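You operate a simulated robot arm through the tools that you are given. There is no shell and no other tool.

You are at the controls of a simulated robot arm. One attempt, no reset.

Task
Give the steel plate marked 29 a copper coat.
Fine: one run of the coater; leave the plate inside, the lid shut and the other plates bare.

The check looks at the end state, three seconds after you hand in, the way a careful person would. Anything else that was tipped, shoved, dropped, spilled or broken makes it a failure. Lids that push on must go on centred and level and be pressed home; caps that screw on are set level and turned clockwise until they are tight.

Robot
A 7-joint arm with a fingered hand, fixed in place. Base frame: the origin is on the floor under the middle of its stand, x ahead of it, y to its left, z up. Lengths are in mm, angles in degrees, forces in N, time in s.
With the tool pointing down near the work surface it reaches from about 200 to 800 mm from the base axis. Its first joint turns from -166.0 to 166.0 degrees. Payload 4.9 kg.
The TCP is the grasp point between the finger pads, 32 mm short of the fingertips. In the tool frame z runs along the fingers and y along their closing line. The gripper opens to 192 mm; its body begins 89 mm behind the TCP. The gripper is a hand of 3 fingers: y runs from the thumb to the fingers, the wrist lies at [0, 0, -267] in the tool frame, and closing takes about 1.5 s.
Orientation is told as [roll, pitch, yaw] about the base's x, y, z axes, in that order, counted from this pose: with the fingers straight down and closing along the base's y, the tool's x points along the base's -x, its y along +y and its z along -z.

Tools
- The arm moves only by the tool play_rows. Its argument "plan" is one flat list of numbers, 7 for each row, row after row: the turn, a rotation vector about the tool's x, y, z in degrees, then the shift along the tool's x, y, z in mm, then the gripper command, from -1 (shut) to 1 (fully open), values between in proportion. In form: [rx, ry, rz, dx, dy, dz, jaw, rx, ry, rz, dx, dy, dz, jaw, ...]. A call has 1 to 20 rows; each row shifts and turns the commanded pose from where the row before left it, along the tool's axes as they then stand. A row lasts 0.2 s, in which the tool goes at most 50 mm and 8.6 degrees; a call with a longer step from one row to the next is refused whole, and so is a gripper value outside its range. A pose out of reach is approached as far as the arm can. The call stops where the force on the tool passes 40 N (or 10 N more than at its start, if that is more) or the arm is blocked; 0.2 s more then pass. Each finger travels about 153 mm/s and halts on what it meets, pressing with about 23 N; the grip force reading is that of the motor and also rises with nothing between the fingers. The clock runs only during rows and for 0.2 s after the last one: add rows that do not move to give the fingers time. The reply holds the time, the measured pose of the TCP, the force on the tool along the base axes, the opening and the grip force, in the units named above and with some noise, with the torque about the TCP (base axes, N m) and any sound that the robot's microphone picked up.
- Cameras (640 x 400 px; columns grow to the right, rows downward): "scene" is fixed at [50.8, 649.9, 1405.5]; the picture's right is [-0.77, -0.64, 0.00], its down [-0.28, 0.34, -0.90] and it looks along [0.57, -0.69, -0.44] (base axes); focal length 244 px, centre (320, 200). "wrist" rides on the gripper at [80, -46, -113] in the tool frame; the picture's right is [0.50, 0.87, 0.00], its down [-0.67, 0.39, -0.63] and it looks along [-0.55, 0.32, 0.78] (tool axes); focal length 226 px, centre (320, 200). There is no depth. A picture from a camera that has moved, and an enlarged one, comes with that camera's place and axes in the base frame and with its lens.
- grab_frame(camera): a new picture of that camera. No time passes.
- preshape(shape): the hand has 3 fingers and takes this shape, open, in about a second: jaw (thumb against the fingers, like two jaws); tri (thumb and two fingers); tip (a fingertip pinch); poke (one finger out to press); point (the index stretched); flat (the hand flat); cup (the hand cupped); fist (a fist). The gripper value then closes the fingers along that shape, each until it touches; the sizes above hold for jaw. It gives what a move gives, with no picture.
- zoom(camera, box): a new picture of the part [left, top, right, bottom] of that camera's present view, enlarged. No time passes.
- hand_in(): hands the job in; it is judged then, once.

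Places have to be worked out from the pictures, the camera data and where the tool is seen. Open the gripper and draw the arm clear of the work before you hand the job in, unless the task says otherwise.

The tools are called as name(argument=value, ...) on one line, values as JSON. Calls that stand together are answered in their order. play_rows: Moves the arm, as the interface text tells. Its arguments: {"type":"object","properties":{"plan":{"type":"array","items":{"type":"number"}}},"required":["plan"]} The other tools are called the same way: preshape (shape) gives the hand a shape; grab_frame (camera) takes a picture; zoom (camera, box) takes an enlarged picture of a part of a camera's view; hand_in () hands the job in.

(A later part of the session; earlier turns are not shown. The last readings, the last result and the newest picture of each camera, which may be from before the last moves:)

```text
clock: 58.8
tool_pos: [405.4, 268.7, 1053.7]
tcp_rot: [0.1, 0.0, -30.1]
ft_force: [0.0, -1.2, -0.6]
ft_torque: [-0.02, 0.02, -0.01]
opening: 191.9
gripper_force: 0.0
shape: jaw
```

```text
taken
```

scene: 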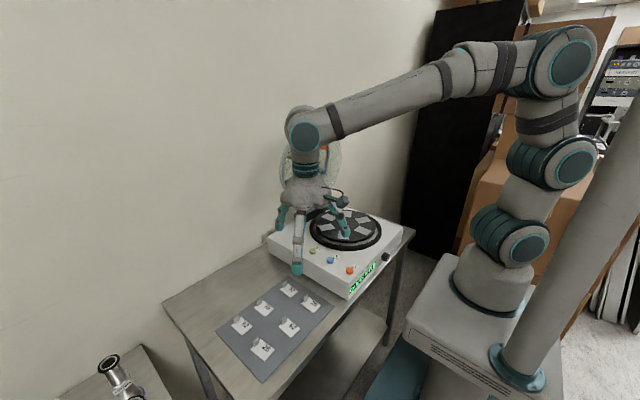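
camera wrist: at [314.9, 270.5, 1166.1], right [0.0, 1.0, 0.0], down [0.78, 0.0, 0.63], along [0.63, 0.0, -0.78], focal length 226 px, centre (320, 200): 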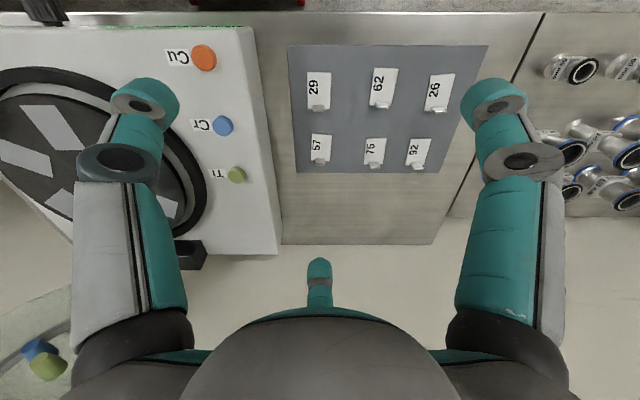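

Plate 29 is in view. I'll zoom in to measure the plate and its tab.

zoom(camera="wrist", box=[285, 55, 355, 125])

zoom(camera="scene", box=[280, 280, 330, 325])

```text
5.71 times, centred on (320, 90) of wrist
camera zoom: at [314.9, 270.5, 1166.1], right [0.0, 1.0, 0.0], down [0.78, 0.0, 0.63], along [0.63, 0.0, -0.78], focal length 1292 px, centre (320, 829)
```

zoom: 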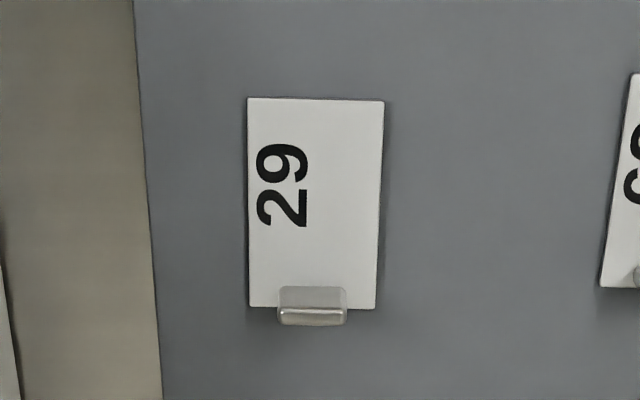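

```text
8.89 times, centred on (305, 302) of scene
camera zoom: at [50.8, 649.9, 1405.5], right [-0.77, -0.64, 0.0], down [-0.28, 0.34, -0.9], along [0.57, -0.69, -0.44], focal length 2171 px, centre (453, -711)
```

zoom: 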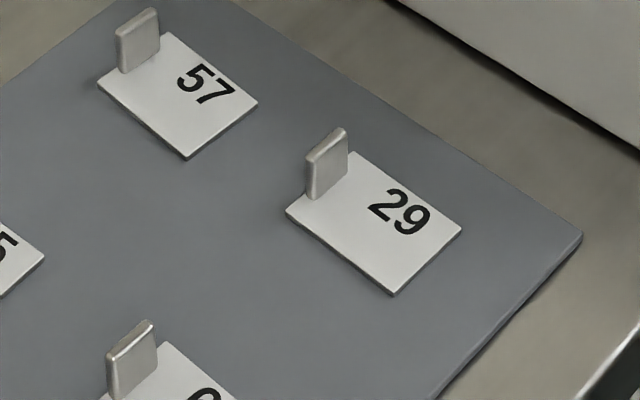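

Plate 29 is 50×34 mm, centred about (401.5, 269), top at z≈799. Its tab is at (424, 268.7), about 18.5 mm wide, 4.5 mm thick and 17 mm tall. I'll partly close the hand to clear plate 57 and descend above the tab.

play_rows(plan=[0, 0, 0, 0, 0, 0, -0.75, 0, 0, 0, -1.97, 1.13, 25, -0.75, 0, 0, 0, -1.97, 1.13, 25, -0.75, 0, 0, 0, -1.97, 1.13, 25, -0.75, 0, 0, 0, -1.97, 1.13, 25, -0.75, 0, 0, 0, -1.97, 1.13, 25, -0.75, 0, 0, 0, -1.97, 1.13, 25, -0.75, 0, 0, 0, 0, 0, 15, -0.75, 0, 0, 0, 0, 0, 0, -0.75])

grab_frame(camera="wrist")

zoom(camera="scene", box=[260, 230, 350, 320])

```text
clock: 60.8
tool_pos: [418.3, 268.7, 892.0]
tcp_rot: [-0.1, -0.1, -29.9]
ft_force: [-0.1, -0.3, 0.6]
ft_torque: [0.0, -0.01, 0.0]
opening: 24.1
gripper_force: 0.1
shape: jaw
```

```text
taken
camera wrist: at [325.9, 270.6, 1004.2], right [0.0, 1.0, 0.0], down [0.78, 0.0, 0.63], along [0.63, 0.0, -0.78], focal length 226 px, centre (320, 200)
```

wrist: 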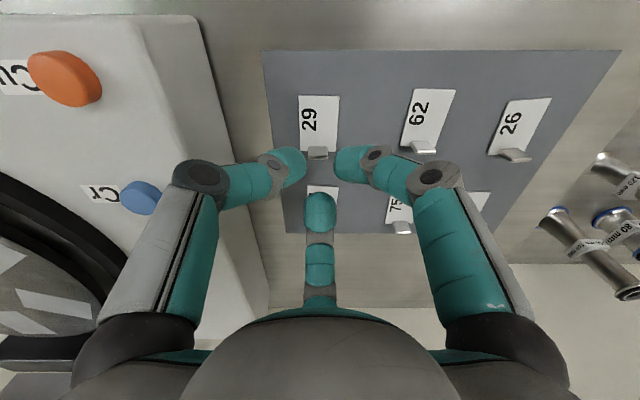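

```text
4.44 times, centred on (305, 275) of scene
camera zoom: at [50.8, 649.9, 1405.5], right [-0.77, -0.64, 0.0], down [-0.28, 0.34, -0.9], along [0.57, -0.69, -0.44], focal length 1086 px, centre (387, -133)
```

zoom: 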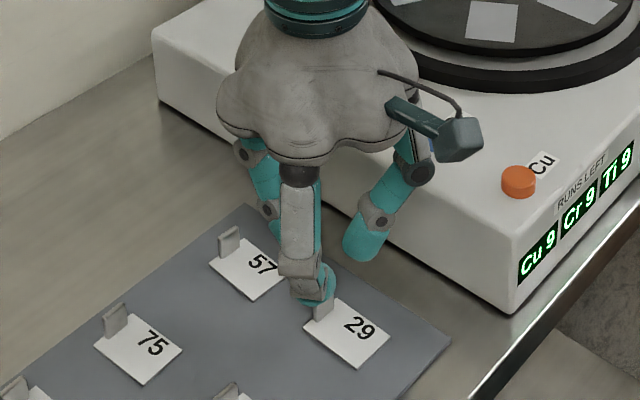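

The alignment looks right and clear of plate 57 and the coater. I'll descend 35 mm and check.

play_rows(plan=[0, 0, 0, 0, 0, 12, -0.75, 0, 0, 0, 0, 0, 12, -0.75, 0, 0, 0, 0, 0, 11, -0.75, 0, 0, 0, 0, 0, 0, -0.75])

zoom(camera="wrist", box=[250, 90, 390, 240])

zoom(camera="scene", box=[280, 270, 330, 320])

```text
clock: 61.8
tool_pos: [417.4, 269.8, 854.6]
tcp_rot: [-0.1, 0.1, -30.0]
ft_force: [-1.3, -0.1, -0.4]
ft_torque: [0.01, -0.01, -0.02]
opening: 24.4
gripper_force: 0.1
shape: jaw
```

```text
2.67 times, centred on (320, 165) of wrist
camera zoom: at [327.3, 270.9, 967.7], right [0.0, 1.0, 0.0], down [0.78, 0.0, 0.63], along [0.63, 0.0, -0.78], focal length 603 px, centre (320, 293)
```

zoom: 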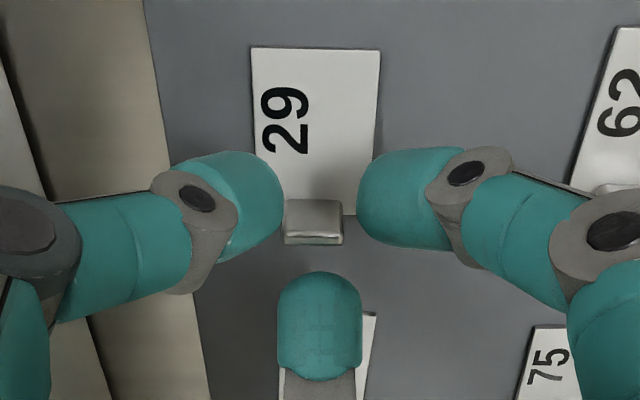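

```text
8.00 times, centred on (305, 295) of scene
camera zoom: at [50.8, 649.9, 1405.5], right [-0.77, -0.64, 0.0], down [-0.28, 0.34, -0.9], along [0.57, -0.69, -0.44], focal length 1954 px, centre (440, -560)
```

zoom: 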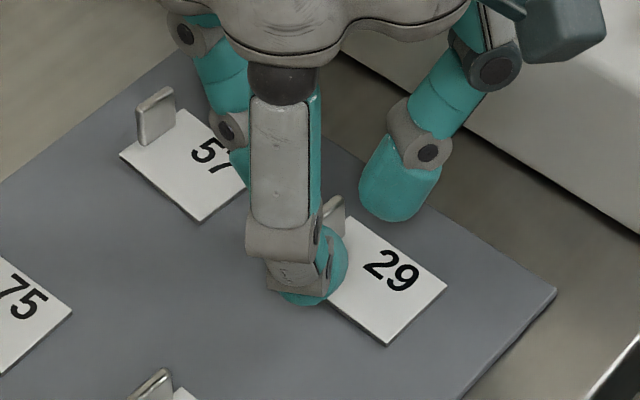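

The tip ends are now at about the top of the tab (z≈816). I'll shift 1.8 mm in y to centre on it and descend another 12 mm so the tips straddle it just above the plate.

play_rows(plan=[0, 0, 0, -0.9, -1.56, 0, -0.75, 0, 0, 0, 0, 0, 4, -0.75, 0, 0, 0, 0, 0, 4, -0.75, 0, 0, 0, 0, 0, 4, -0.75, 0, 0, 0, 0, 0, 0, -0.75])

zoom(camera="wrist", box=[250, 90, 390, 240])

zoom(camera="scene", box=[290, 280, 325, 312])

```text
clock: 63.0
tool_pos: [418.0, 268.2, 843.7]
tcp_rot: [0.0, -0.1, -29.9]
ft_force: [-0.1, -0.2, 0.2]
ft_torque: [0.0, 0.05, -0.01]
opening: 24.2
gripper_force: 0.0
shape: jaw
```

```text
2.67 times, centred on (320, 165) of wrist
camera zoom: at [326.7, 269.6, 956.9], right [0.0, 1.0, 0.0], down [0.78, 0.0, 0.63], along [0.63, 0.0, -0.78], focal length 603 px, centre (320, 293)
```

zoom: 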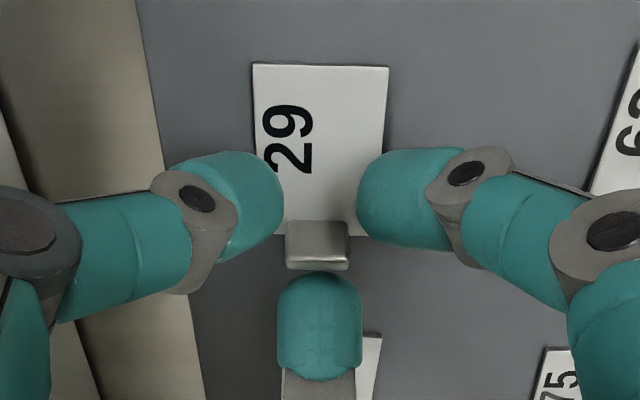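

```text
12.50 times, centred on (308, 296) of scene
camera zoom: at [50.8, 649.9, 1405.5], right [-0.77, -0.64, 0.0], down [-0.28, 0.34, -0.9], along [0.57, -0.69, -0.44], focal length 3053 px, centre (476, -1000)
```

zoom: 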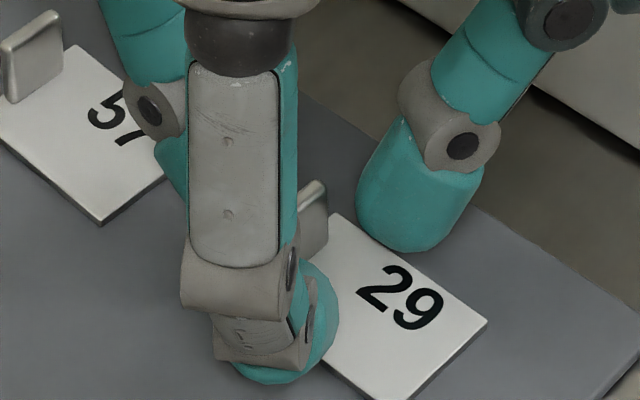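

No contact yet, and the tips straddle the tab. I'll drop 1.5 mm more and close.

play_rows(plan=[0, 0, 0, 0, 0, 1.5, -0.75, 0, 0, 0, 0, 0, 0, -0.85, 0, 0, 0, 0, 0, 0, -0.92, 0, 0, 0, 0, 0, 0, -1, 0, 0, 0, 0, 0, 0, -1, 0, 0, 0, 0, 0, 0, -1])

zoom(camera="wrist", box=[250, 90, 390, 240])

zoom(camera="scene", box=[290, 280, 325, 312])

```text
clock: 64.4
tool_pos: [417.9, 269.1, 842.6]
tcp_rot: [0.0, -0.1, -29.9]
ft_force: [0.2, -0.3, 0.4]
ft_torque: [-0.01, 0.01, -0.03]
opening: 4.9
gripper_force: 23.3
shape: jaw
```

```text
2.67 times, centred on (320, 165) of wrist
camera zoom: at [326.1, 269.6, 955.5], right [0.0, 1.0, 0.0], down [0.78, 0.0, 0.63], along [0.63, 0.0, -0.78], focal length 603 px, centre (320, 293)
```

zoom: 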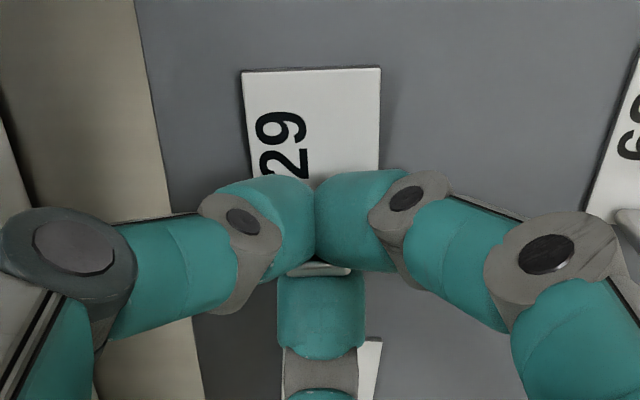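

```text
12.50 times, centred on (308, 296) of scene
camera zoom: at [50.8, 649.9, 1405.5], right [-0.77, -0.64, 0.0], down [-0.28, 0.34, -0.9], along [0.57, -0.69, -0.44], focal length 3053 px, centre (476, -1000)
```

zoom: 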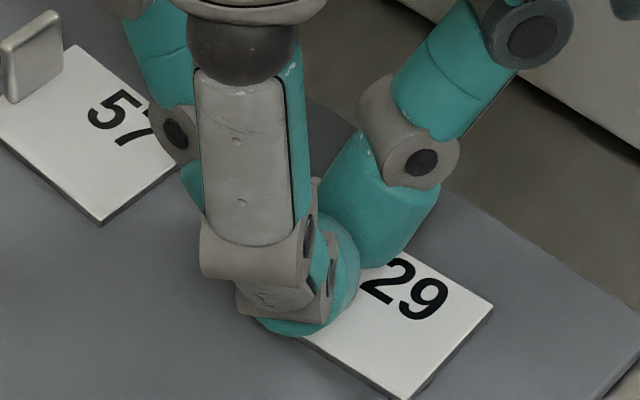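

Opening 4.9 mm at 23 N: the tab is gripped. I'll lift 40 mm and verify that the plate comes along.

play_rows(plan=[0, 0, 0, 0, 0, -5, -1, 0, 0, 0, 0, 0, -10, -1, 0, 0, 0, 0, 0, -15, -1, 0, 0, 0, 0, 0, -10, -1, 0, 0, 0, 0, 0, 0, -1])

zoom(camera="wrist", box=[250, 90, 390, 240])

zoom(camera="scene", box=[270, 250, 340, 320])

```text
clock: 65.6
tool_pos: [416.9, 266.2, 881.5]
tcp_rot: [-0.1, 0.0, -30.0]
ft_force: [0.6, 0.5, -0.4]
ft_torque: [0.01, -0.01, -0.02]
opening: 4.7
gripper_force: 23.0
shape: jaw
```

```text
2.67 times, centred on (320, 165) of wrist
camera zoom: at [325.3, 268.4, 995.0], right [0.0, 1.0, 0.0], down [0.78, 0.0, 0.63], along [0.63, 0.0, -0.78], focal length 603 px, centre (320, 293)
```

zoom: 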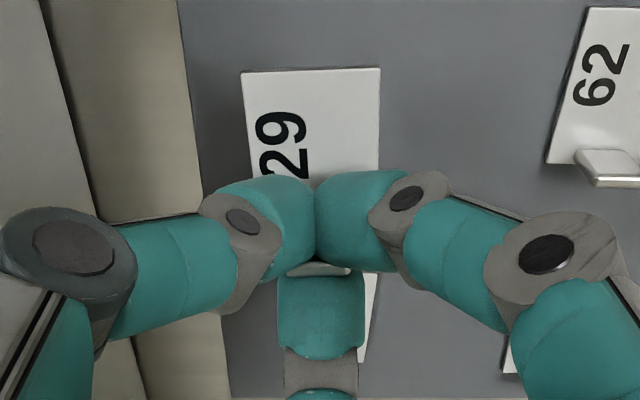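

```text
5.71 times, centred on (305, 285) of scene
camera zoom: at [50.8, 649.9, 1405.5], right [-0.77, -0.64, 0.0], down [-0.28, 0.34, -0.9], along [0.57, -0.69, -0.44], focal length 1396 px, centre (406, -286)
```

zoom: 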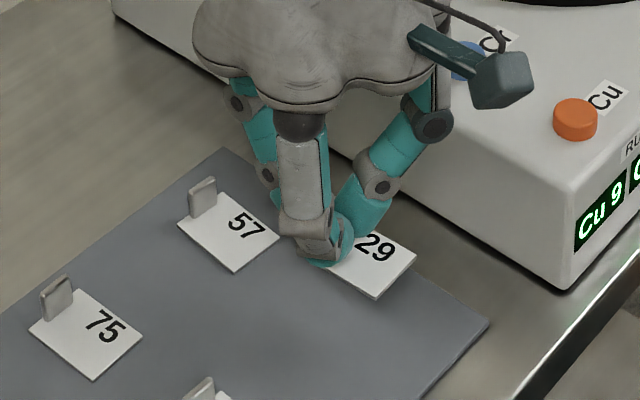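

The plate is lifted level and held steady. Its centre sits about 14.5 mm behind the TCP with ~2° of yaw. I'll raise it further and carry it over the coater to the front seat.

play_rows(plan=[0, 0, 0, 0, 0, -20, -1, 0, 0, 0, 0, 0, -30, -1, 0, 0, 0, 0, 0, -30, -1, 0, 0, 0, 0, 0, -30, -1, 0, 0, 0, 0, 0, -20, -1, 0, 0, 0, -10, -15, 0, -1, 0, 0, 0, -16.62, -24.93, 0, -1, 0, 0, 0, -16.62, -24.93, 0, -1, 0, 0, 0, -16.62, -24.93, 0, -1, 0, 0, 0, -16.62, -24.93, 0, -1, 0, 0, 0, -16.62, -24.93, 0, -1, 0, 0, 0, -16.62, -24.93, 0, -1, 0, 0, 0, -16.62, -24.93, 0, -1, 0, 0, 0, -16.62, -24.93, 0, -1, 0, 0, 0, -16.62, -24.93, 0, -1, 0, 0, 0, -16.62, -24.93, 0, -1, 0, 0, 2.1, 0, 0, 0, -1, 0, 0, 0, 0, 0, 0, -1])

grab_frame(camera="wrist")

grab_frame(camera="scene")

```text
clock: 69.4
tool_pos: [439.0, -48.2, 1012.5]
tcp_rot: [0.0, 0.0, -32.1]
ft_force: [0.8, -0.3, -0.4]
ft_torque: [-0.02, -0.04, 0.0]
opening: 4.4
gripper_force: 23.3
shape: jaw
```

```text
taken
camera wrist: at [348.4, -44.6, 1125.8], right [0.04, 1.0, 0.0], down [0.78, -0.03, 0.63], along [0.63, -0.02, -0.78], focal length 226 px, centre (320, 200)
```

wrist: 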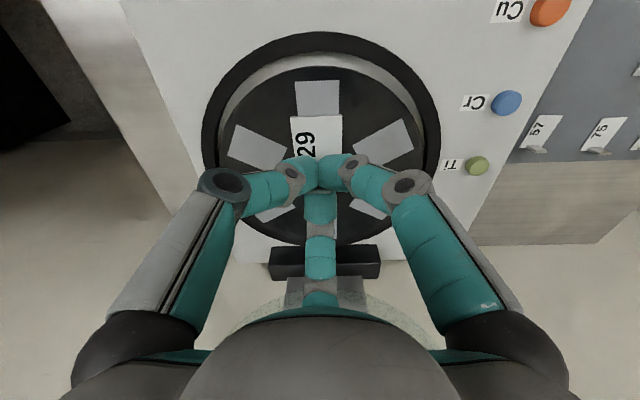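

```text
taken
```

scene: 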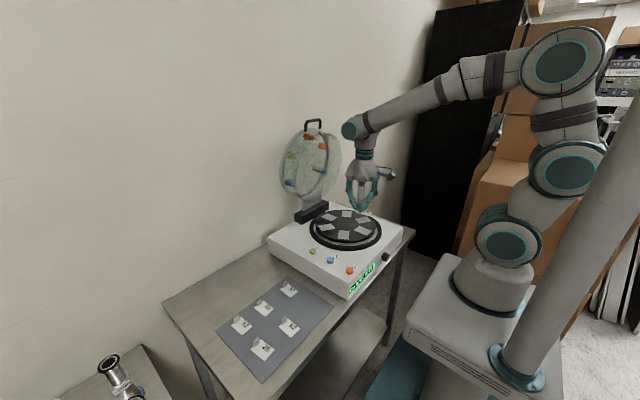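

The plate is above the turntable with lots of height to spare. I'll zoom in to measure the front seat and the plate edges.

zoom(camera="wrist", box=[250, 60, 390, 170])

zoom(camera="scene", box=[310, 170, 400, 260])

```text
3.64 times, centred on (320, 115) of wrist
camera zoom: at [348.4, -44.6, 1125.8], right [0.04, 1.0, 0.0], down [0.78, -0.03, 0.63], along [0.63, -0.02, -0.78], focal length 822 px, centre (320, 509)
```

zoom: 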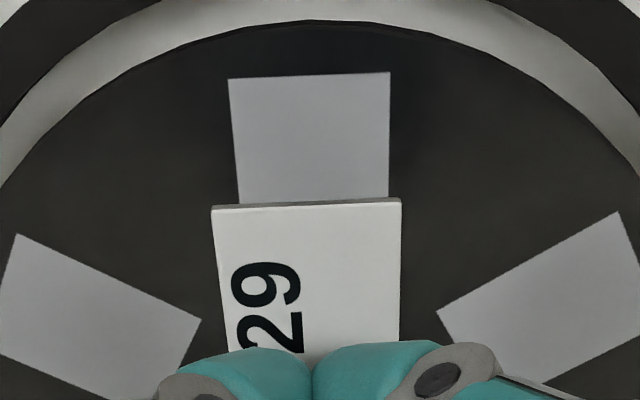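

```text
4.44 times, centred on (355, 215) of scene
camera zoom: at [50.8, 649.9, 1405.5], right [-0.77, -0.64, 0.0], down [-0.28, 0.34, -0.9], along [0.57, -0.69, -0.44], focal length 1086 px, centre (164, 133)
```

zoom: 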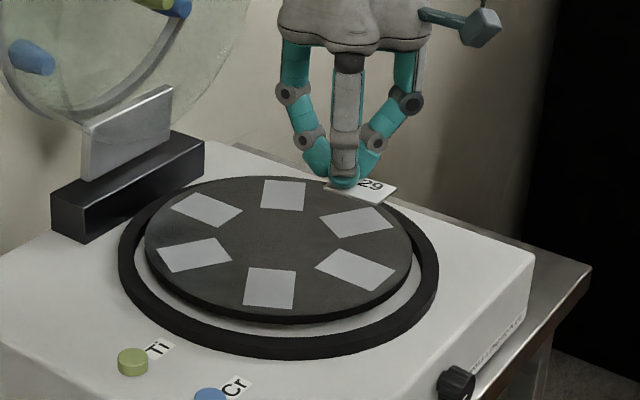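

The seat's front edge is at x≈393.5, y -69.6 to -28.6. The plate's front edge is at x≈401 with matching y and yaw. I'll shift -5.2 mm in x and descend to about 14 mm above contact.

play_rows(plan=[0, 0, 0, 4.4, -2.76, 0, -1, 0, 0, 0, 0, 0, 15, -1, 0, 0, 0, 0, 0, 15, -1, 0, 0, 0, 0, 0, 15, -1, 0, 0, 0, 0, 0, 12, -1, 0, 0, 0, 0, 0, 0, -1])

zoom(camera="wrist", box=[250, 60, 390, 170])

zoom(camera="scene", box=[330, 195, 390, 245])

```text
clock: 70.8
tool_pos: [432.2, -46.9, 955.3]
tcp_rot: [0.1, 0.0, -32.1]
ft_force: [-0.9, 0.6, -0.3]
ft_torque: [0.03, 0.0, 0.01]
opening: 4.8
gripper_force: 22.9
shape: jaw
```

```text
3.64 times, centred on (320, 115) of wrist
camera zoom: at [341.1, -42.8, 1069.3], right [0.04, 1.0, 0.0], down [0.78, -0.03, 0.63], along [0.63, -0.02, -0.78], focal length 822 px, centre (320, 509)
```

zoom: 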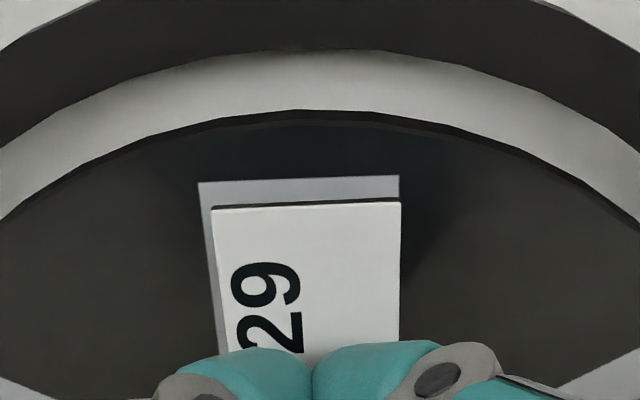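

```text
8.00 times, centred on (360, 220) of scene
camera zoom: at [50.8, 649.9, 1405.5], right [-0.77, -0.64, 0.0], down [-0.28, 0.34, -0.9], along [0.57, -0.69, -0.44], focal length 1954 px, centre (0, 40)
```

zoom: 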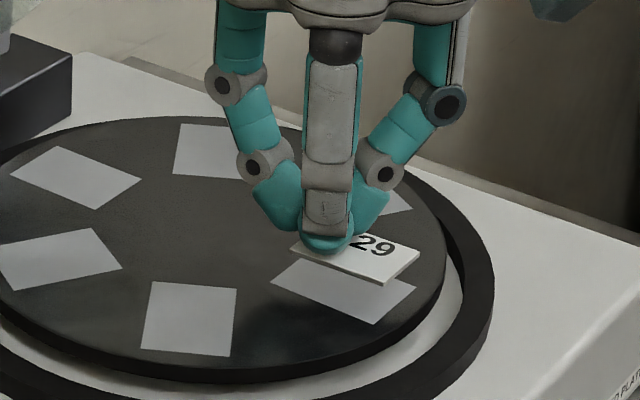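

It drifted slightly: the plate needs +2.8 mm in x and -1.8 mm in y. I'll correct that and descend 8 mm.

play_rows(plan=[0, 0, 0, -3.33, -0.04, 0, -1, 0, 0, 0, 0, 0, 4, -1, 0, 0, 0, 0, 0, 4, -1, 0, 0, 0, 0, 0, 0, -1, 0, 0, 0, 0, 0, 0, -1])

zoom(camera="wrist", box=[250, 60, 390, 170])

zoom(camera="scene", box=[345, 205, 385, 240])

```text
clock: 72.0
tool_pos: [436.0, -50.2, 948.4]
tcp_rot: [0.0, 0.0, -32.1]
ft_force: [-0.3, 0.0, -0.8]
ft_torque: [0.0, -0.02, -0.01]
opening: 4.7
gripper_force: 22.8
shape: jaw
```

```text
3.64 times, centred on (320, 115) of wrist
camera zoom: at [344.9, -46.0, 1061.8], right [0.04, 1.0, 0.0], down [0.78, -0.03, 0.63], along [0.63, -0.02, -0.78], focal length 822 px, centre (320, 509)
```

zoom: 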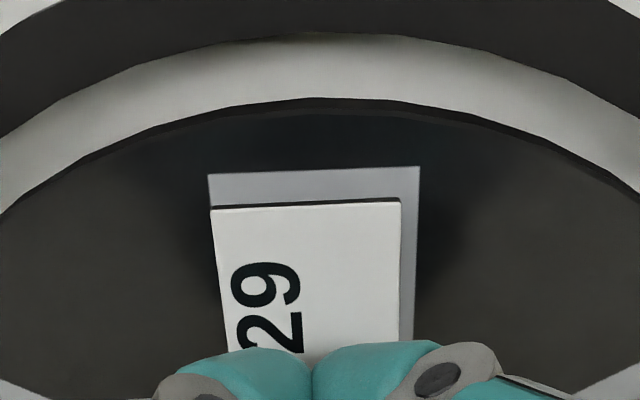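

```text
11.43 times, centred on (365, 222) of scene
camera zoom: at [50.8, 649.9, 1405.5], right [-0.77, -0.64, 0.0], down [-0.28, 0.34, -0.9], along [0.57, -0.69, -0.44], focal length 2791 px, centre (-194, -57)
```

zoom: 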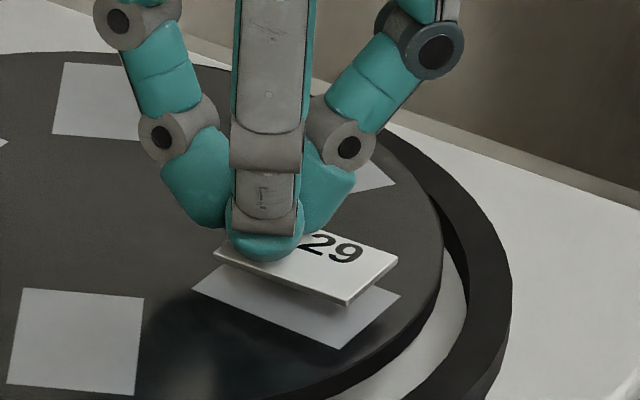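

Seat: front edge x=394.1, centre y=-49.0. The plate needs about -1.1 mm in x and +1.5 mm in y. I'll correct and descend 5 mm.

play_rows(plan=[0, 0, 0, 1.73, 0.69, 0, -1, 0, 0, 0, 0, 0, 2.5, -1, 0, 0, 0, 0, 0, 2.5, -1, 0, 0, 0, 0, 0, 0, -1, 0, 0, 0, 0, 0, 0, -1])

zoom(camera="wrist", box=[250, 60, 390, 170])

zoom(camera="scene", box=[345, 205, 385, 240])

```text
clock: 73.2
tool_pos: [436.8, -49.1, 942.0]
tcp_rot: [0.0, 0.0, -32.1]
ft_force: [0.3, 0.0, -1.0]
ft_torque: [-0.01, -0.01, 0.02]
opening: 4.3
gripper_force: 23.4
shape: jaw
```

```text
3.64 times, centred on (320, 115) of wrist
camera zoom: at [344.3, -44.4, 1054.9], right [0.04, 1.0, 0.0], down [0.78, -0.03, 0.63], along [0.63, -0.02, -0.78], focal length 822 px, centre (320, 509)
```

zoom: 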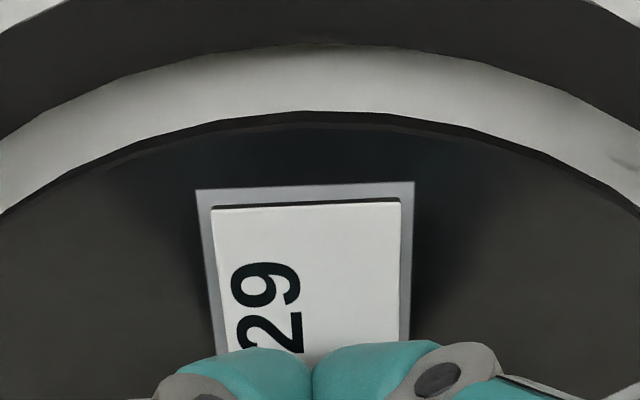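

```text
11.43 times, centred on (365, 222) of scene
camera zoom: at [50.8, 649.9, 1405.5], right [-0.77, -0.64, 0.0], down [-0.28, 0.34, -0.9], along [0.57, -0.69, -0.44], focal length 2791 px, centre (-194, -57)
```

zoom: 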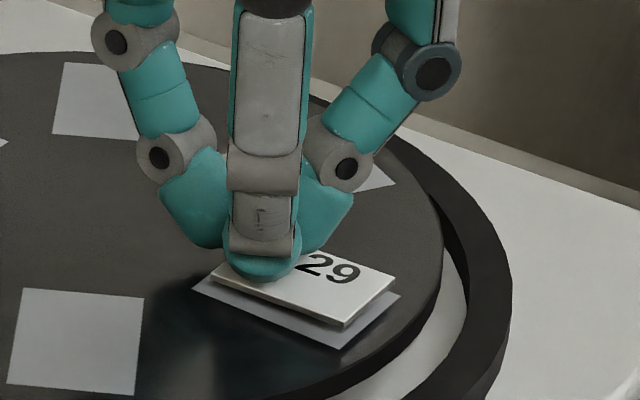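

The plate is well centred over the seat with roughly 3 mm of gap. I'll descend 2 mm gently and read the force.

play_rows(plan=[0, 0, 0, 0, 0, 1, -1, 0, 0, 0, 0, 0, 1, -1, 0, 0, 0, 0, 0, 0, -1, 0, 0, 0, 0, 0, 0, -1])

zoom(camera="scene", box=[350, 212, 380, 238])

```text
clock: 74.2
tool_pos: [434.5, -48.3, 939.7]
tcp_rot: [0.0, 0.0, -32.1]
ft_force: [0.3, -0.2, -0.3]
ft_torque: [-0.02, 0.01, 0.02]
opening: 4.5
gripper_force: 23.0
shape: jaw
```

```text
15.38 times, centred on (365, 225) of scene
camera zoom: at [50.8, 649.9, 1405.5], right [-0.77, -0.64, 0.0], down [-0.28, 0.34, -0.9], along [0.57, -0.69, -0.44], focal length 3758 px, centre (-372, -185)
```

zoom: 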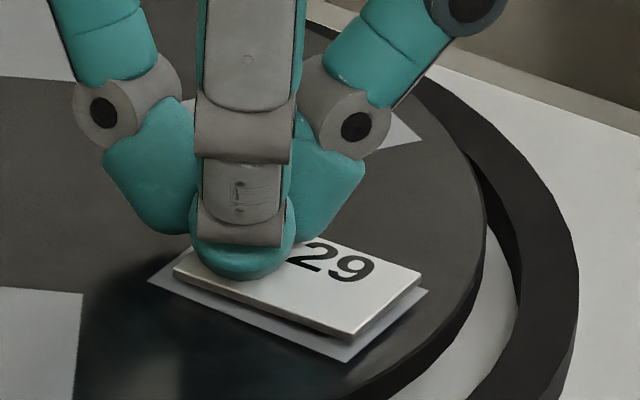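

It's almost down with no contact yet. I'll go 2 mm further in small steps.

play_rows(plan=[0, 0, 0, 0, 0, 0.7, -1, 0, 0, 0, 0, 0, 0.7, -1, 0, 0, 0, 0, 0, 0.6, -1, 0, 0, 0, 0, 0, 0, -1, 0, 0, 0, 0, 0, 0, -1])

zoom(camera="scene", box=[350, 212, 380, 238])

zoom(camera="wrist", box=[250, 60, 390, 170])

```text
clock: 75.4
tool_pos: [433.9, -48.9, 937.9]
tcp_rot: [0.0, 0.0, -32.0]
ft_force: [0.1, 1.6, 0.0]
ft_torque: [0.0, -0.01, -0.04]
opening: 4.7
gripper_force: 22.8
shape: jaw
```

```text
15.38 times, centred on (365, 225) of scene
camera zoom: at [50.8, 649.9, 1405.5], right [-0.77, -0.64, 0.0], down [-0.28, 0.34, -0.9], along [0.57, -0.69, -0.44], focal length 3758 px, centre (-372, -185)
```

zoom: 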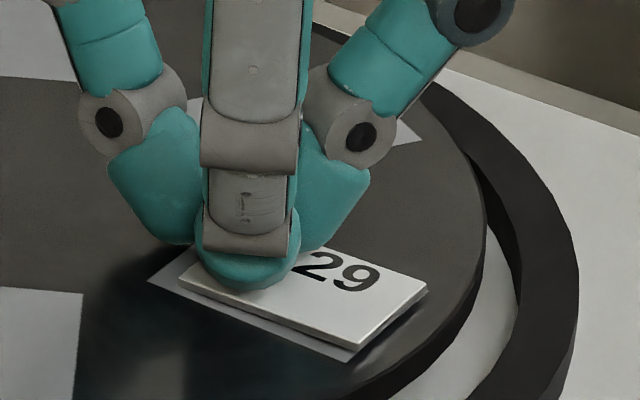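

```text
3.64 times, centred on (320, 115) of wrist
camera zoom: at [342.5, -44.5, 1050.6], right [0.04, 1.0, 0.0], down [0.78, -0.03, 0.63], along [0.63, -0.02, -0.78], focal length 822 px, centre (320, 509)
```

zoom: 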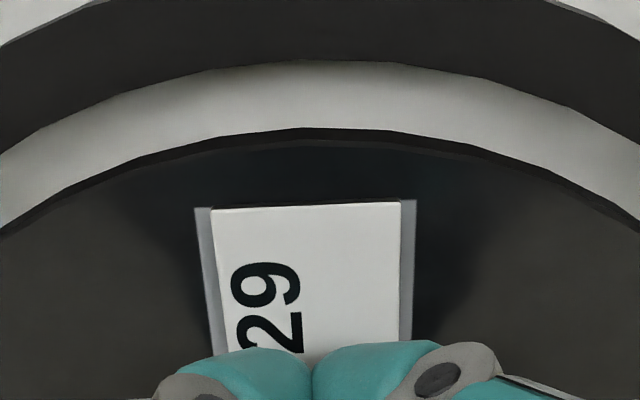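

The arm has wandered about 1.5 mm toward -x. I'll nudge +1.5 mm in x and lower another 1 mm.

play_rows(plan=[0, 0, 0, -1.4, 0.9, 0, -1, 0, 0, 0, 0, 0, 0.5, -1, 0, 0, 0, 0, 0, 0.5, -1, 0, 0, 0, 0, 0, 0, -1, 0, 0, 0, 0, 0, 0, -1])

zoom(camera="scene", box=[350, 212, 380, 238])

zoom(camera="wrist", box=[250, 60, 390, 170])

```text
clock: 76.6
tool_pos: [435.8, -49.5, 937.9]
tcp_rot: [0.0, 0.1, -32.2]
ft_force: [0.0, 0.1, 0.2]
ft_torque: [0.03, -0.02, 0.0]
opening: 4.6
gripper_force: 22.8
shape: jaw
```

```text
15.38 times, centred on (365, 225) of scene
camera zoom: at [50.8, 649.9, 1405.5], right [-0.77, -0.64, 0.0], down [-0.28, 0.34, -0.9], along [0.57, -0.69, -0.44], focal length 3758 px, centre (-372, -185)
```

zoom: 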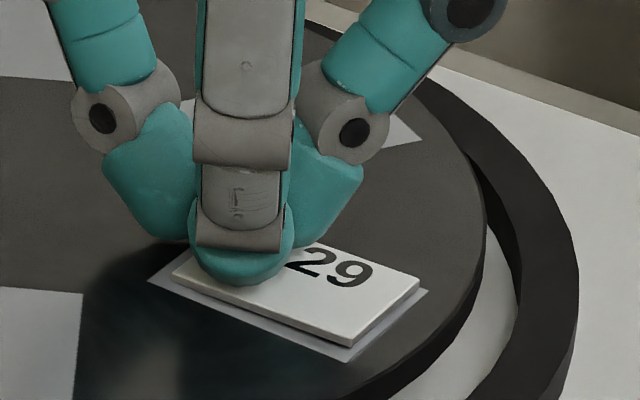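

```text
3.64 times, centred on (320, 115) of wrist
camera zoom: at [344.7, -45.2, 1050.5], right [0.04, 1.0, 0.0], down [0.78, -0.03, 0.63], along [0.63, -0.02, -0.78], focal length 822 px, centre (320, 509)
```

zoom: 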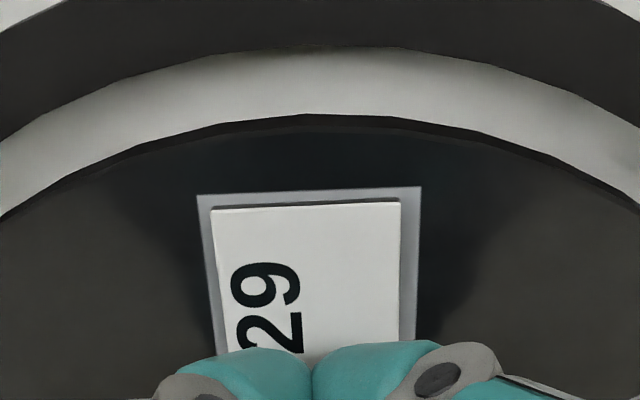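

The plate is well placed, so I'll keep lowering in small steps until contact registers.

play_rows(plan=[0, 0, 0, 0, 0, 0.6, -1, 0, 0, 0, 0, 0, 0.6, -1, 0, 0, 0, 0, 0, 0, -1, 0, 0, 0, 0, 0, 0, -1])

zoom(camera="scene", box=[350, 212, 380, 238])

zoom(camera="wrist", box=[250, 60, 390, 170])

```text
clock: 77.6
tool_pos: [437.4, -47.6, 936.5]
tcp_rot: [0.0, 0.0, -32.1]
ft_force: [-4.7, -3.1, 17.2]
ft_torque: [-0.12, 0.03, -0.03]
opening: 5.1
gripper_force: 22.6
shape: jaw
```

```text
15.38 times, centred on (365, 225) of scene
camera zoom: at [50.8, 649.9, 1405.5], right [-0.77, -0.64, 0.0], down [-0.28, 0.34, -0.9], along [0.57, -0.69, -0.44], focal length 3758 px, centre (-372, -185)
```

zoom: 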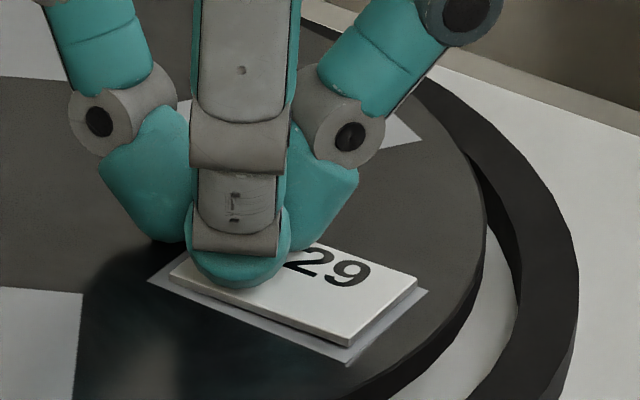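

```text
3.64 times, centred on (320, 115) of wrist
camera zoom: at [345.4, -44.5, 1049.3], right [0.04, 1.0, 0.0], down [0.77, -0.03, 0.63], along [0.63, -0.02, -0.77], focal length 822 px, centre (320, 509)
```

zoom: 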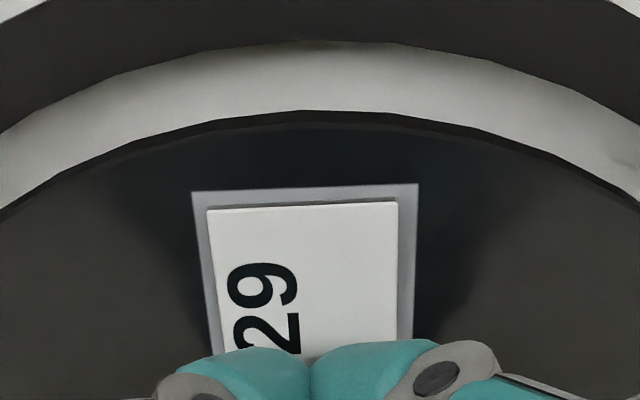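

Contact is firm at 17 N, with the plate flat on the seat and about 1 mm off centre. I'll relieve the pressure slightly and open gently.

play_rows(plan=[0, 0, 0, 0, 0, -0.7, -1, 0, 0, 0, 0, 0, 0, -1, 0, 0, 0, 0, 0, 0, -0.9, 0, 0, 0, 0, 0, 0, -0.8, 0, 0, 0, 0, 0, 0, -0.72, 0, 0, 0, 0, 0, 0, -0.72, 0, 0, 0, 0, 0, 0, -0.72])

zoom(camera="wrist", box=[250, 60, 390, 200])

zoom(camera="scene", box=[350, 212, 380, 238])

```text
clock: 79.2
tool_pos: [435.5, -48.0, 936.4]
tcp_rot: [0.0, -0.1, -32.1]
ft_force: [0.2, -0.1, 0.5]
ft_torque: [0.01, 0.03, 0.0]
opening: 26.5
gripper_force: 0.0
shape: jaw
```

```text
2.86 times, centred on (320, 130) of wrist
camera zoom: at [345.1, -44.5, 1049.7], right [0.04, 1.0, 0.0], down [0.78, -0.03, 0.63], along [0.63, -0.02, -0.78], focal length 646 px, centre (320, 400)
```

zoom: 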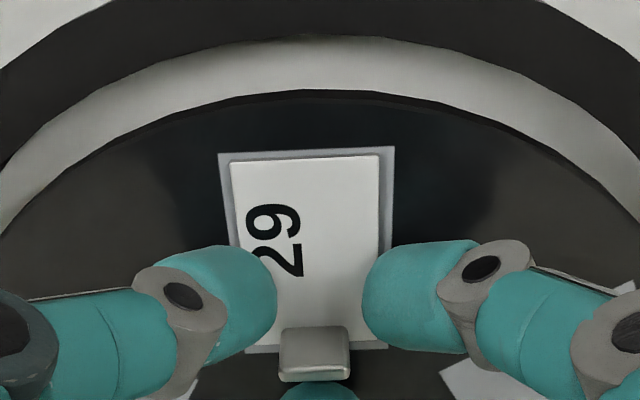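

```text
15.38 times, centred on (365, 225) of scene
camera zoom: at [50.8, 649.9, 1405.5], right [-0.77, -0.64, 0.0], down [-0.28, 0.34, -0.9], along [0.57, -0.69, -0.44], focal length 3758 px, centre (-372, -185)
```

zoom: 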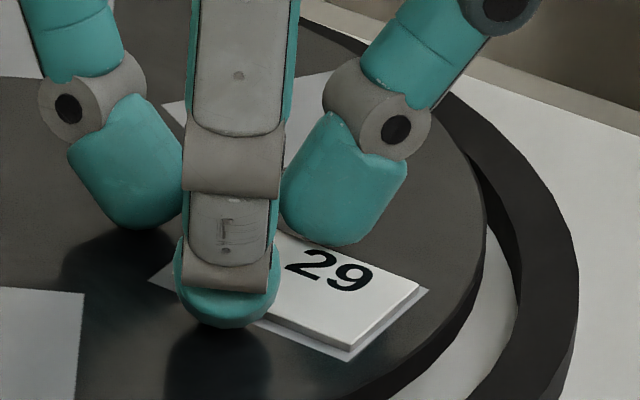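

Plate 29 rests flat inside the front seat, with its tab free of the fingers. I'll lift straight up, clear of the chamber.

play_rows(plan=[0, 0, 0, 0, 0, -5, -0.72, 0, 0, 0, 0, 0, -10, -0.72, 0, 0, 0, 0, 0, -20, -0.72, 0, 0, 0, 0, 0, -35, -0.72, 0, 0, 0, 0, 0, -40, -0.72, 0, 0, 0, 0, 0, -40, -0.72, 0, 0, 0, 0, 0, -40, -0.72, 0, 0, 8.27, 0, 0, 0, -0.72, 0, 0, 8.27, 0, 0, 0, -0.72, 0, 0, 8.27, 0, 0, 0, -0.72, 0, 0, 8.27, 0, 0, 0, -0.72, 0, 0, 8.27, 0, 0, 0, -0.72, 0, 0, 8.27, 0, 0, 0, -0.72, 0, 0, 8.27, 0, 0, 0, -0.72])

grab_frame(camera="scene")

grab_frame(camera="wrist")

```text
clock: 82.2
tool_pos: [436.2, -49.0, 1125.8]
tcp_rot: [0.0, 0.1, -90.2]
ft_force: [0.6, -0.8, -0.3]
ft_torque: [-0.01, 0.0, 0.01]
opening: 26.7
gripper_force: 0.1
shape: jaw
```

```text
taken
```

scene: 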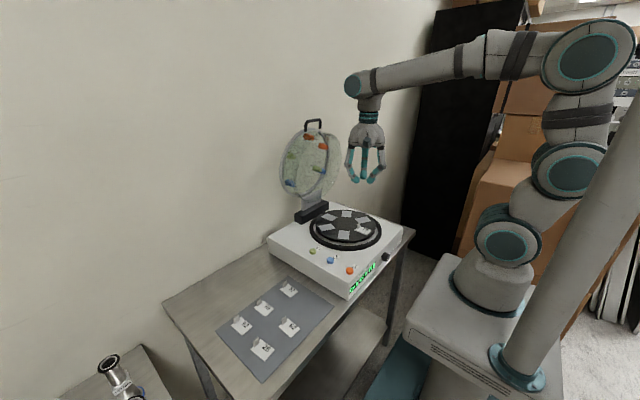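

```text
taken
camera wrist: at [391.1, 31.9, 1239.7], right [0.87, 0.5, 0.0], down [0.39, -0.67, 0.63], along [0.31, -0.55, -0.78], focal length 226 px, centre (320, 200)
```

wrist: 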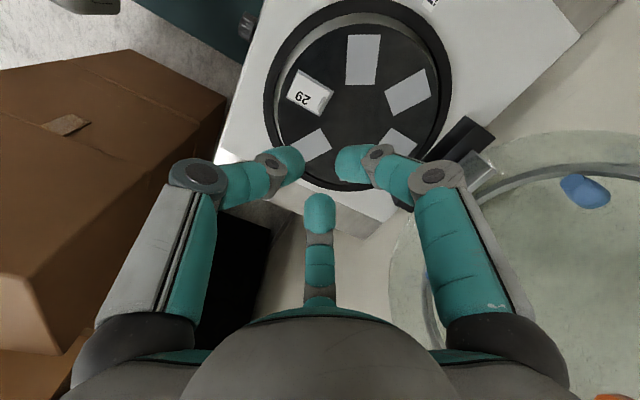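

I'll check the plate on its seat and locate the open lid's handle precisely.

zoom(camera="scene", box=[310, 200, 390, 255])

zoom(camera="scene", box=[290, 110, 340, 145])

zoom(camera="scene", box=[265, 110, 365, 230])

```text
7.27 times, centred on (350, 228) of scene
camera zoom: at [50.8, 649.9, 1405.5], right [-0.77, -0.64, 0.0], down [-0.28, 0.34, -0.9], along [0.57, -0.69, -0.44], focal length 1776 px, centre (102, 0)
```

zoom: 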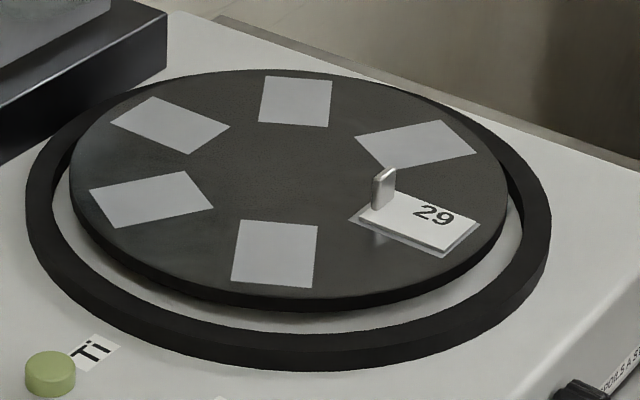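

```text
11.43 times, centred on (315, 128) of scene
camera zoom: at [50.8, 649.9, 1405.5], right [-0.77, -0.64, 0.0], down [-0.28, 0.34, -0.9], along [0.57, -0.69, -0.44], focal length 2791 px, centre (377, 1029)
```

zoom: 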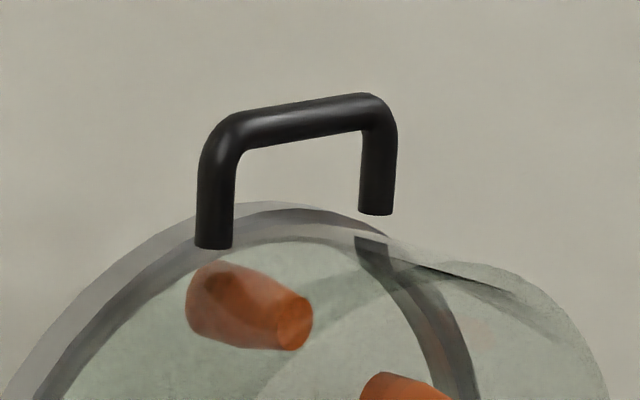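

```text
3.33 times, centred on (315, 170) of scene
camera zoom: at [50.8, 649.9, 1405.5], right [-0.77, -0.64, 0.0], down [-0.28, 0.34, -0.9], along [0.57, -0.69, -0.44], focal length 814 px, centre (337, 300)
```

zoom: 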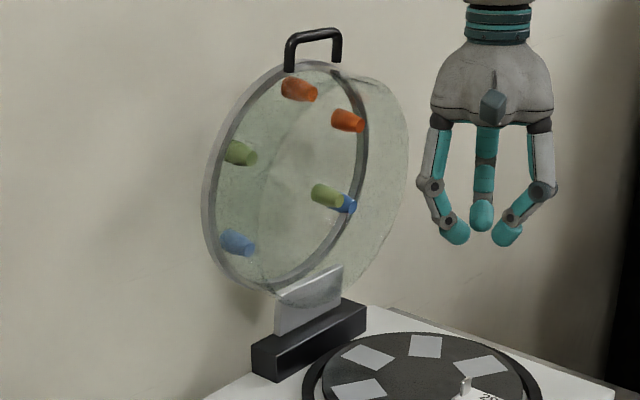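

Plate 29 sits in its seat. The open handle's bar is at about (660, -49, 1267), straight above the hinge. To close under control I'll cage the bar with the hand (thumb on the -x side, two fingers behind it) and lower the lid. First I'll tilt 20° and move to a stand-off above the bar.

play_rows(plan=[-6.67, 0, 0, 0, 0, 0, -0.75, -6.67, 0, 0, 0, 0, 0, -0.75, -6.66, 0, 0, 0, 0, 0, -0.75, 0, 0, 0, 0, 22.2, -29.7, -0.75, 0, 0, 0, 0, 22.2, -29.7, -0.75, 0, 0, 0, 0, 22.2, -29.7, -0.75, 0, 0, 0, 0, 22.2, -29.7, -0.75, 0, 0, 0, 0, 22.2, -29.7, -0.75, 0, 0, 0, 0, 22.2, -29.7, -0.75, 0, 0, 0, 0, 33.2, 12.1, -0.75, 0, 0, 0, 0, 33.2, 12.1, -0.75, 0, 0, 0, 0, 33.2, 12.1, -0.75, 0, 0, 0, 0, 33.2, 12.1, -0.75])

grab_frame(camera="wrist")

zoom(camera="scene", box=[260, 60, 360, 150])

```text
clock: 85.0
tool_pos: [639.6, -46.3, 1341.1]
tcp_rot: [19.9, 0.0, -90.0]
ft_force: [-0.3, 0.1, 0.8]
ft_torque: [-0.02, -0.03, -0.03]
opening: 24.1
gripper_force: 0.0
shape: jaw
```

```text
taken
camera wrist: at [557.6, 34.6, 1431.6], right [0.81, 0.5, 0.3], down [0.15, -0.67, 0.73], along [0.56, -0.55, -0.62], focal length 226 px, centre (320, 200)
```

wrist: 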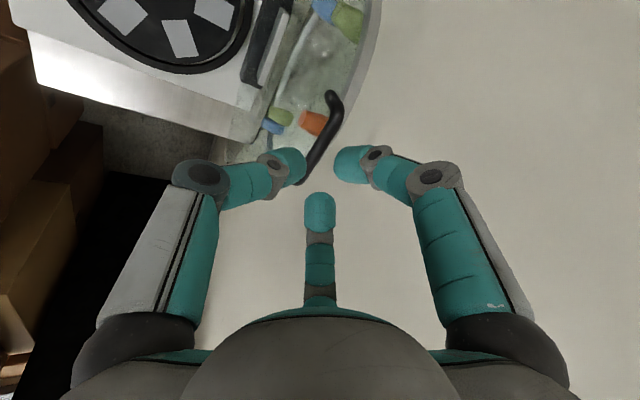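

```text
4.44 times, centred on (310, 105) of scene
camera zoom: at [50.8, 649.9, 1405.5], right [-0.77, -0.64, 0.0], down [-0.28, 0.34, -0.9], along [0.57, -0.69, -0.44], focal length 1086 px, centre (364, 622)
```

zoom: 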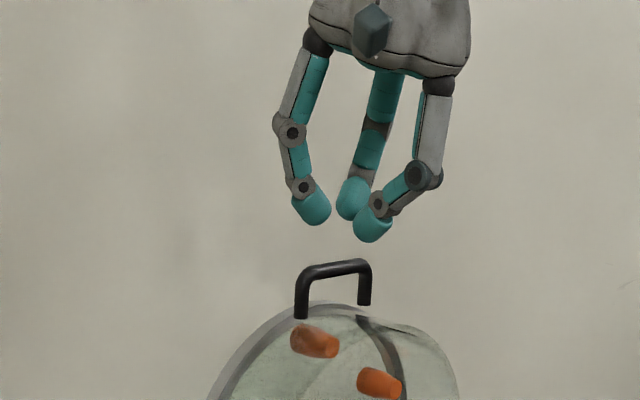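

The hand is above the bar. I'll zoom in to check the bar relative to the fingers before descending along the tool axis.

zoom(camera="wrist", box=[240, 70, 400, 240])

zoom(camera="scene", box=[310, 95, 360, 140])

```text
2.35 times, centred on (320, 155) of wrist
camera zoom: at [557.6, 34.6, 1431.6], right [0.81, 0.5, 0.3], down [0.15, -0.67, 0.73], along [0.56, -0.55, -0.62], focal length 532 px, centre (320, 306)
```

zoom: 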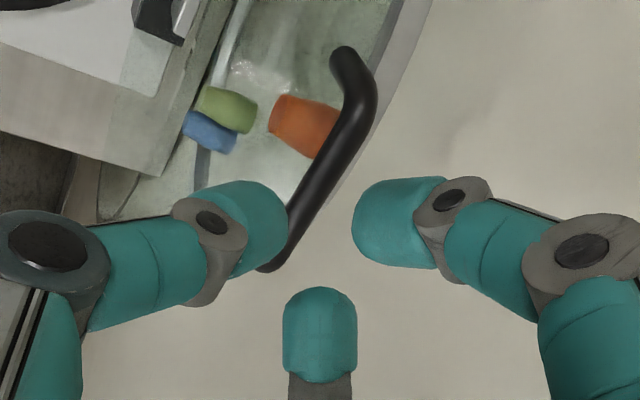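

```text
8.89 times, centred on (335, 118) of scene
camera zoom: at [50.8, 649.9, 1405.5], right [-0.77, -0.64, 0.0], down [-0.28, 0.34, -0.9], along [0.57, -0.69, -0.44], focal length 2171 px, centre (187, 933)
```

zoom: 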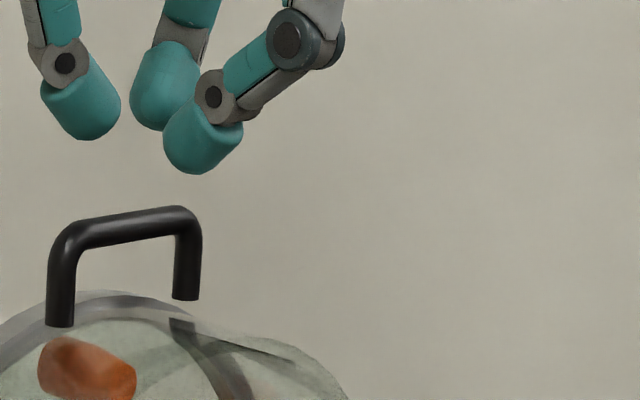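

The bar is at about (665, -49, 1267). I'll shift 5.7 mm along the closing direction and -3 mm in y, then advance 35 mm along the tool axis and re-check.

play_rows(plan=[0, 0, 0, -3, 5.7, 0, -0.75, 0, 0, 0, 0, 0, 12, -0.75, 0, 0, 0, 0, 0, 12, -0.75, 0, 0, 0, 0, 0, 11, -0.75, 0, 0, 0, 0, 0, 0, -0.75])

zoom(camera="wrist", box=[240, 70, 400, 240])

zoom(camera="scene", box=[295, 95, 345, 140])

```text
clock: 86.2
tool_pos: [658.9, -50.4, 1309.0]
tcp_rot: [19.9, 0.0, -90.0]
ft_force: [-0.7, -0.9, 1.0]
ft_torque: [-0.02, 0.03, -0.01]
opening: 24.2
gripper_force: 0.1
shape: jaw
```

```text
2.35 times, centred on (320, 155) of wrist
camera zoom: at [578.0, 29.7, 1399.2], right [0.81, 0.5, 0.3], down [0.15, -0.67, 0.73], along [0.56, -0.55, -0.62], focal length 532 px, centre (320, 306)
```

zoom: 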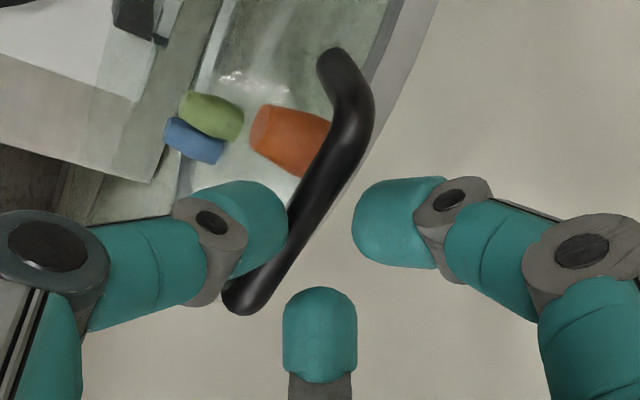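

```text
8.89 times, centred on (320, 118) of scene
camera zoom: at [50.8, 649.9, 1405.5], right [-0.77, -0.64, 0.0], down [-0.28, 0.34, -0.9], along [0.57, -0.69, -0.44], focal length 2171 px, centre (320, 933)
```

zoom: 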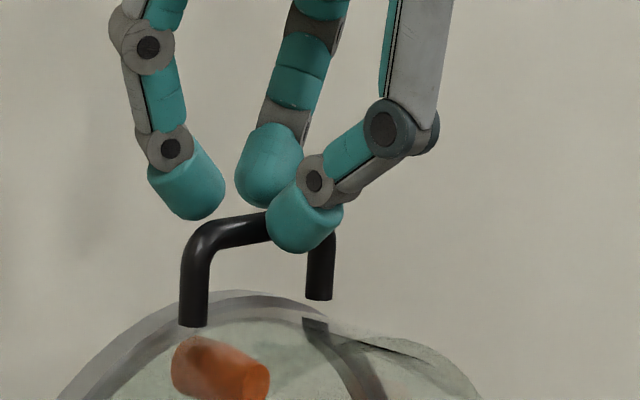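

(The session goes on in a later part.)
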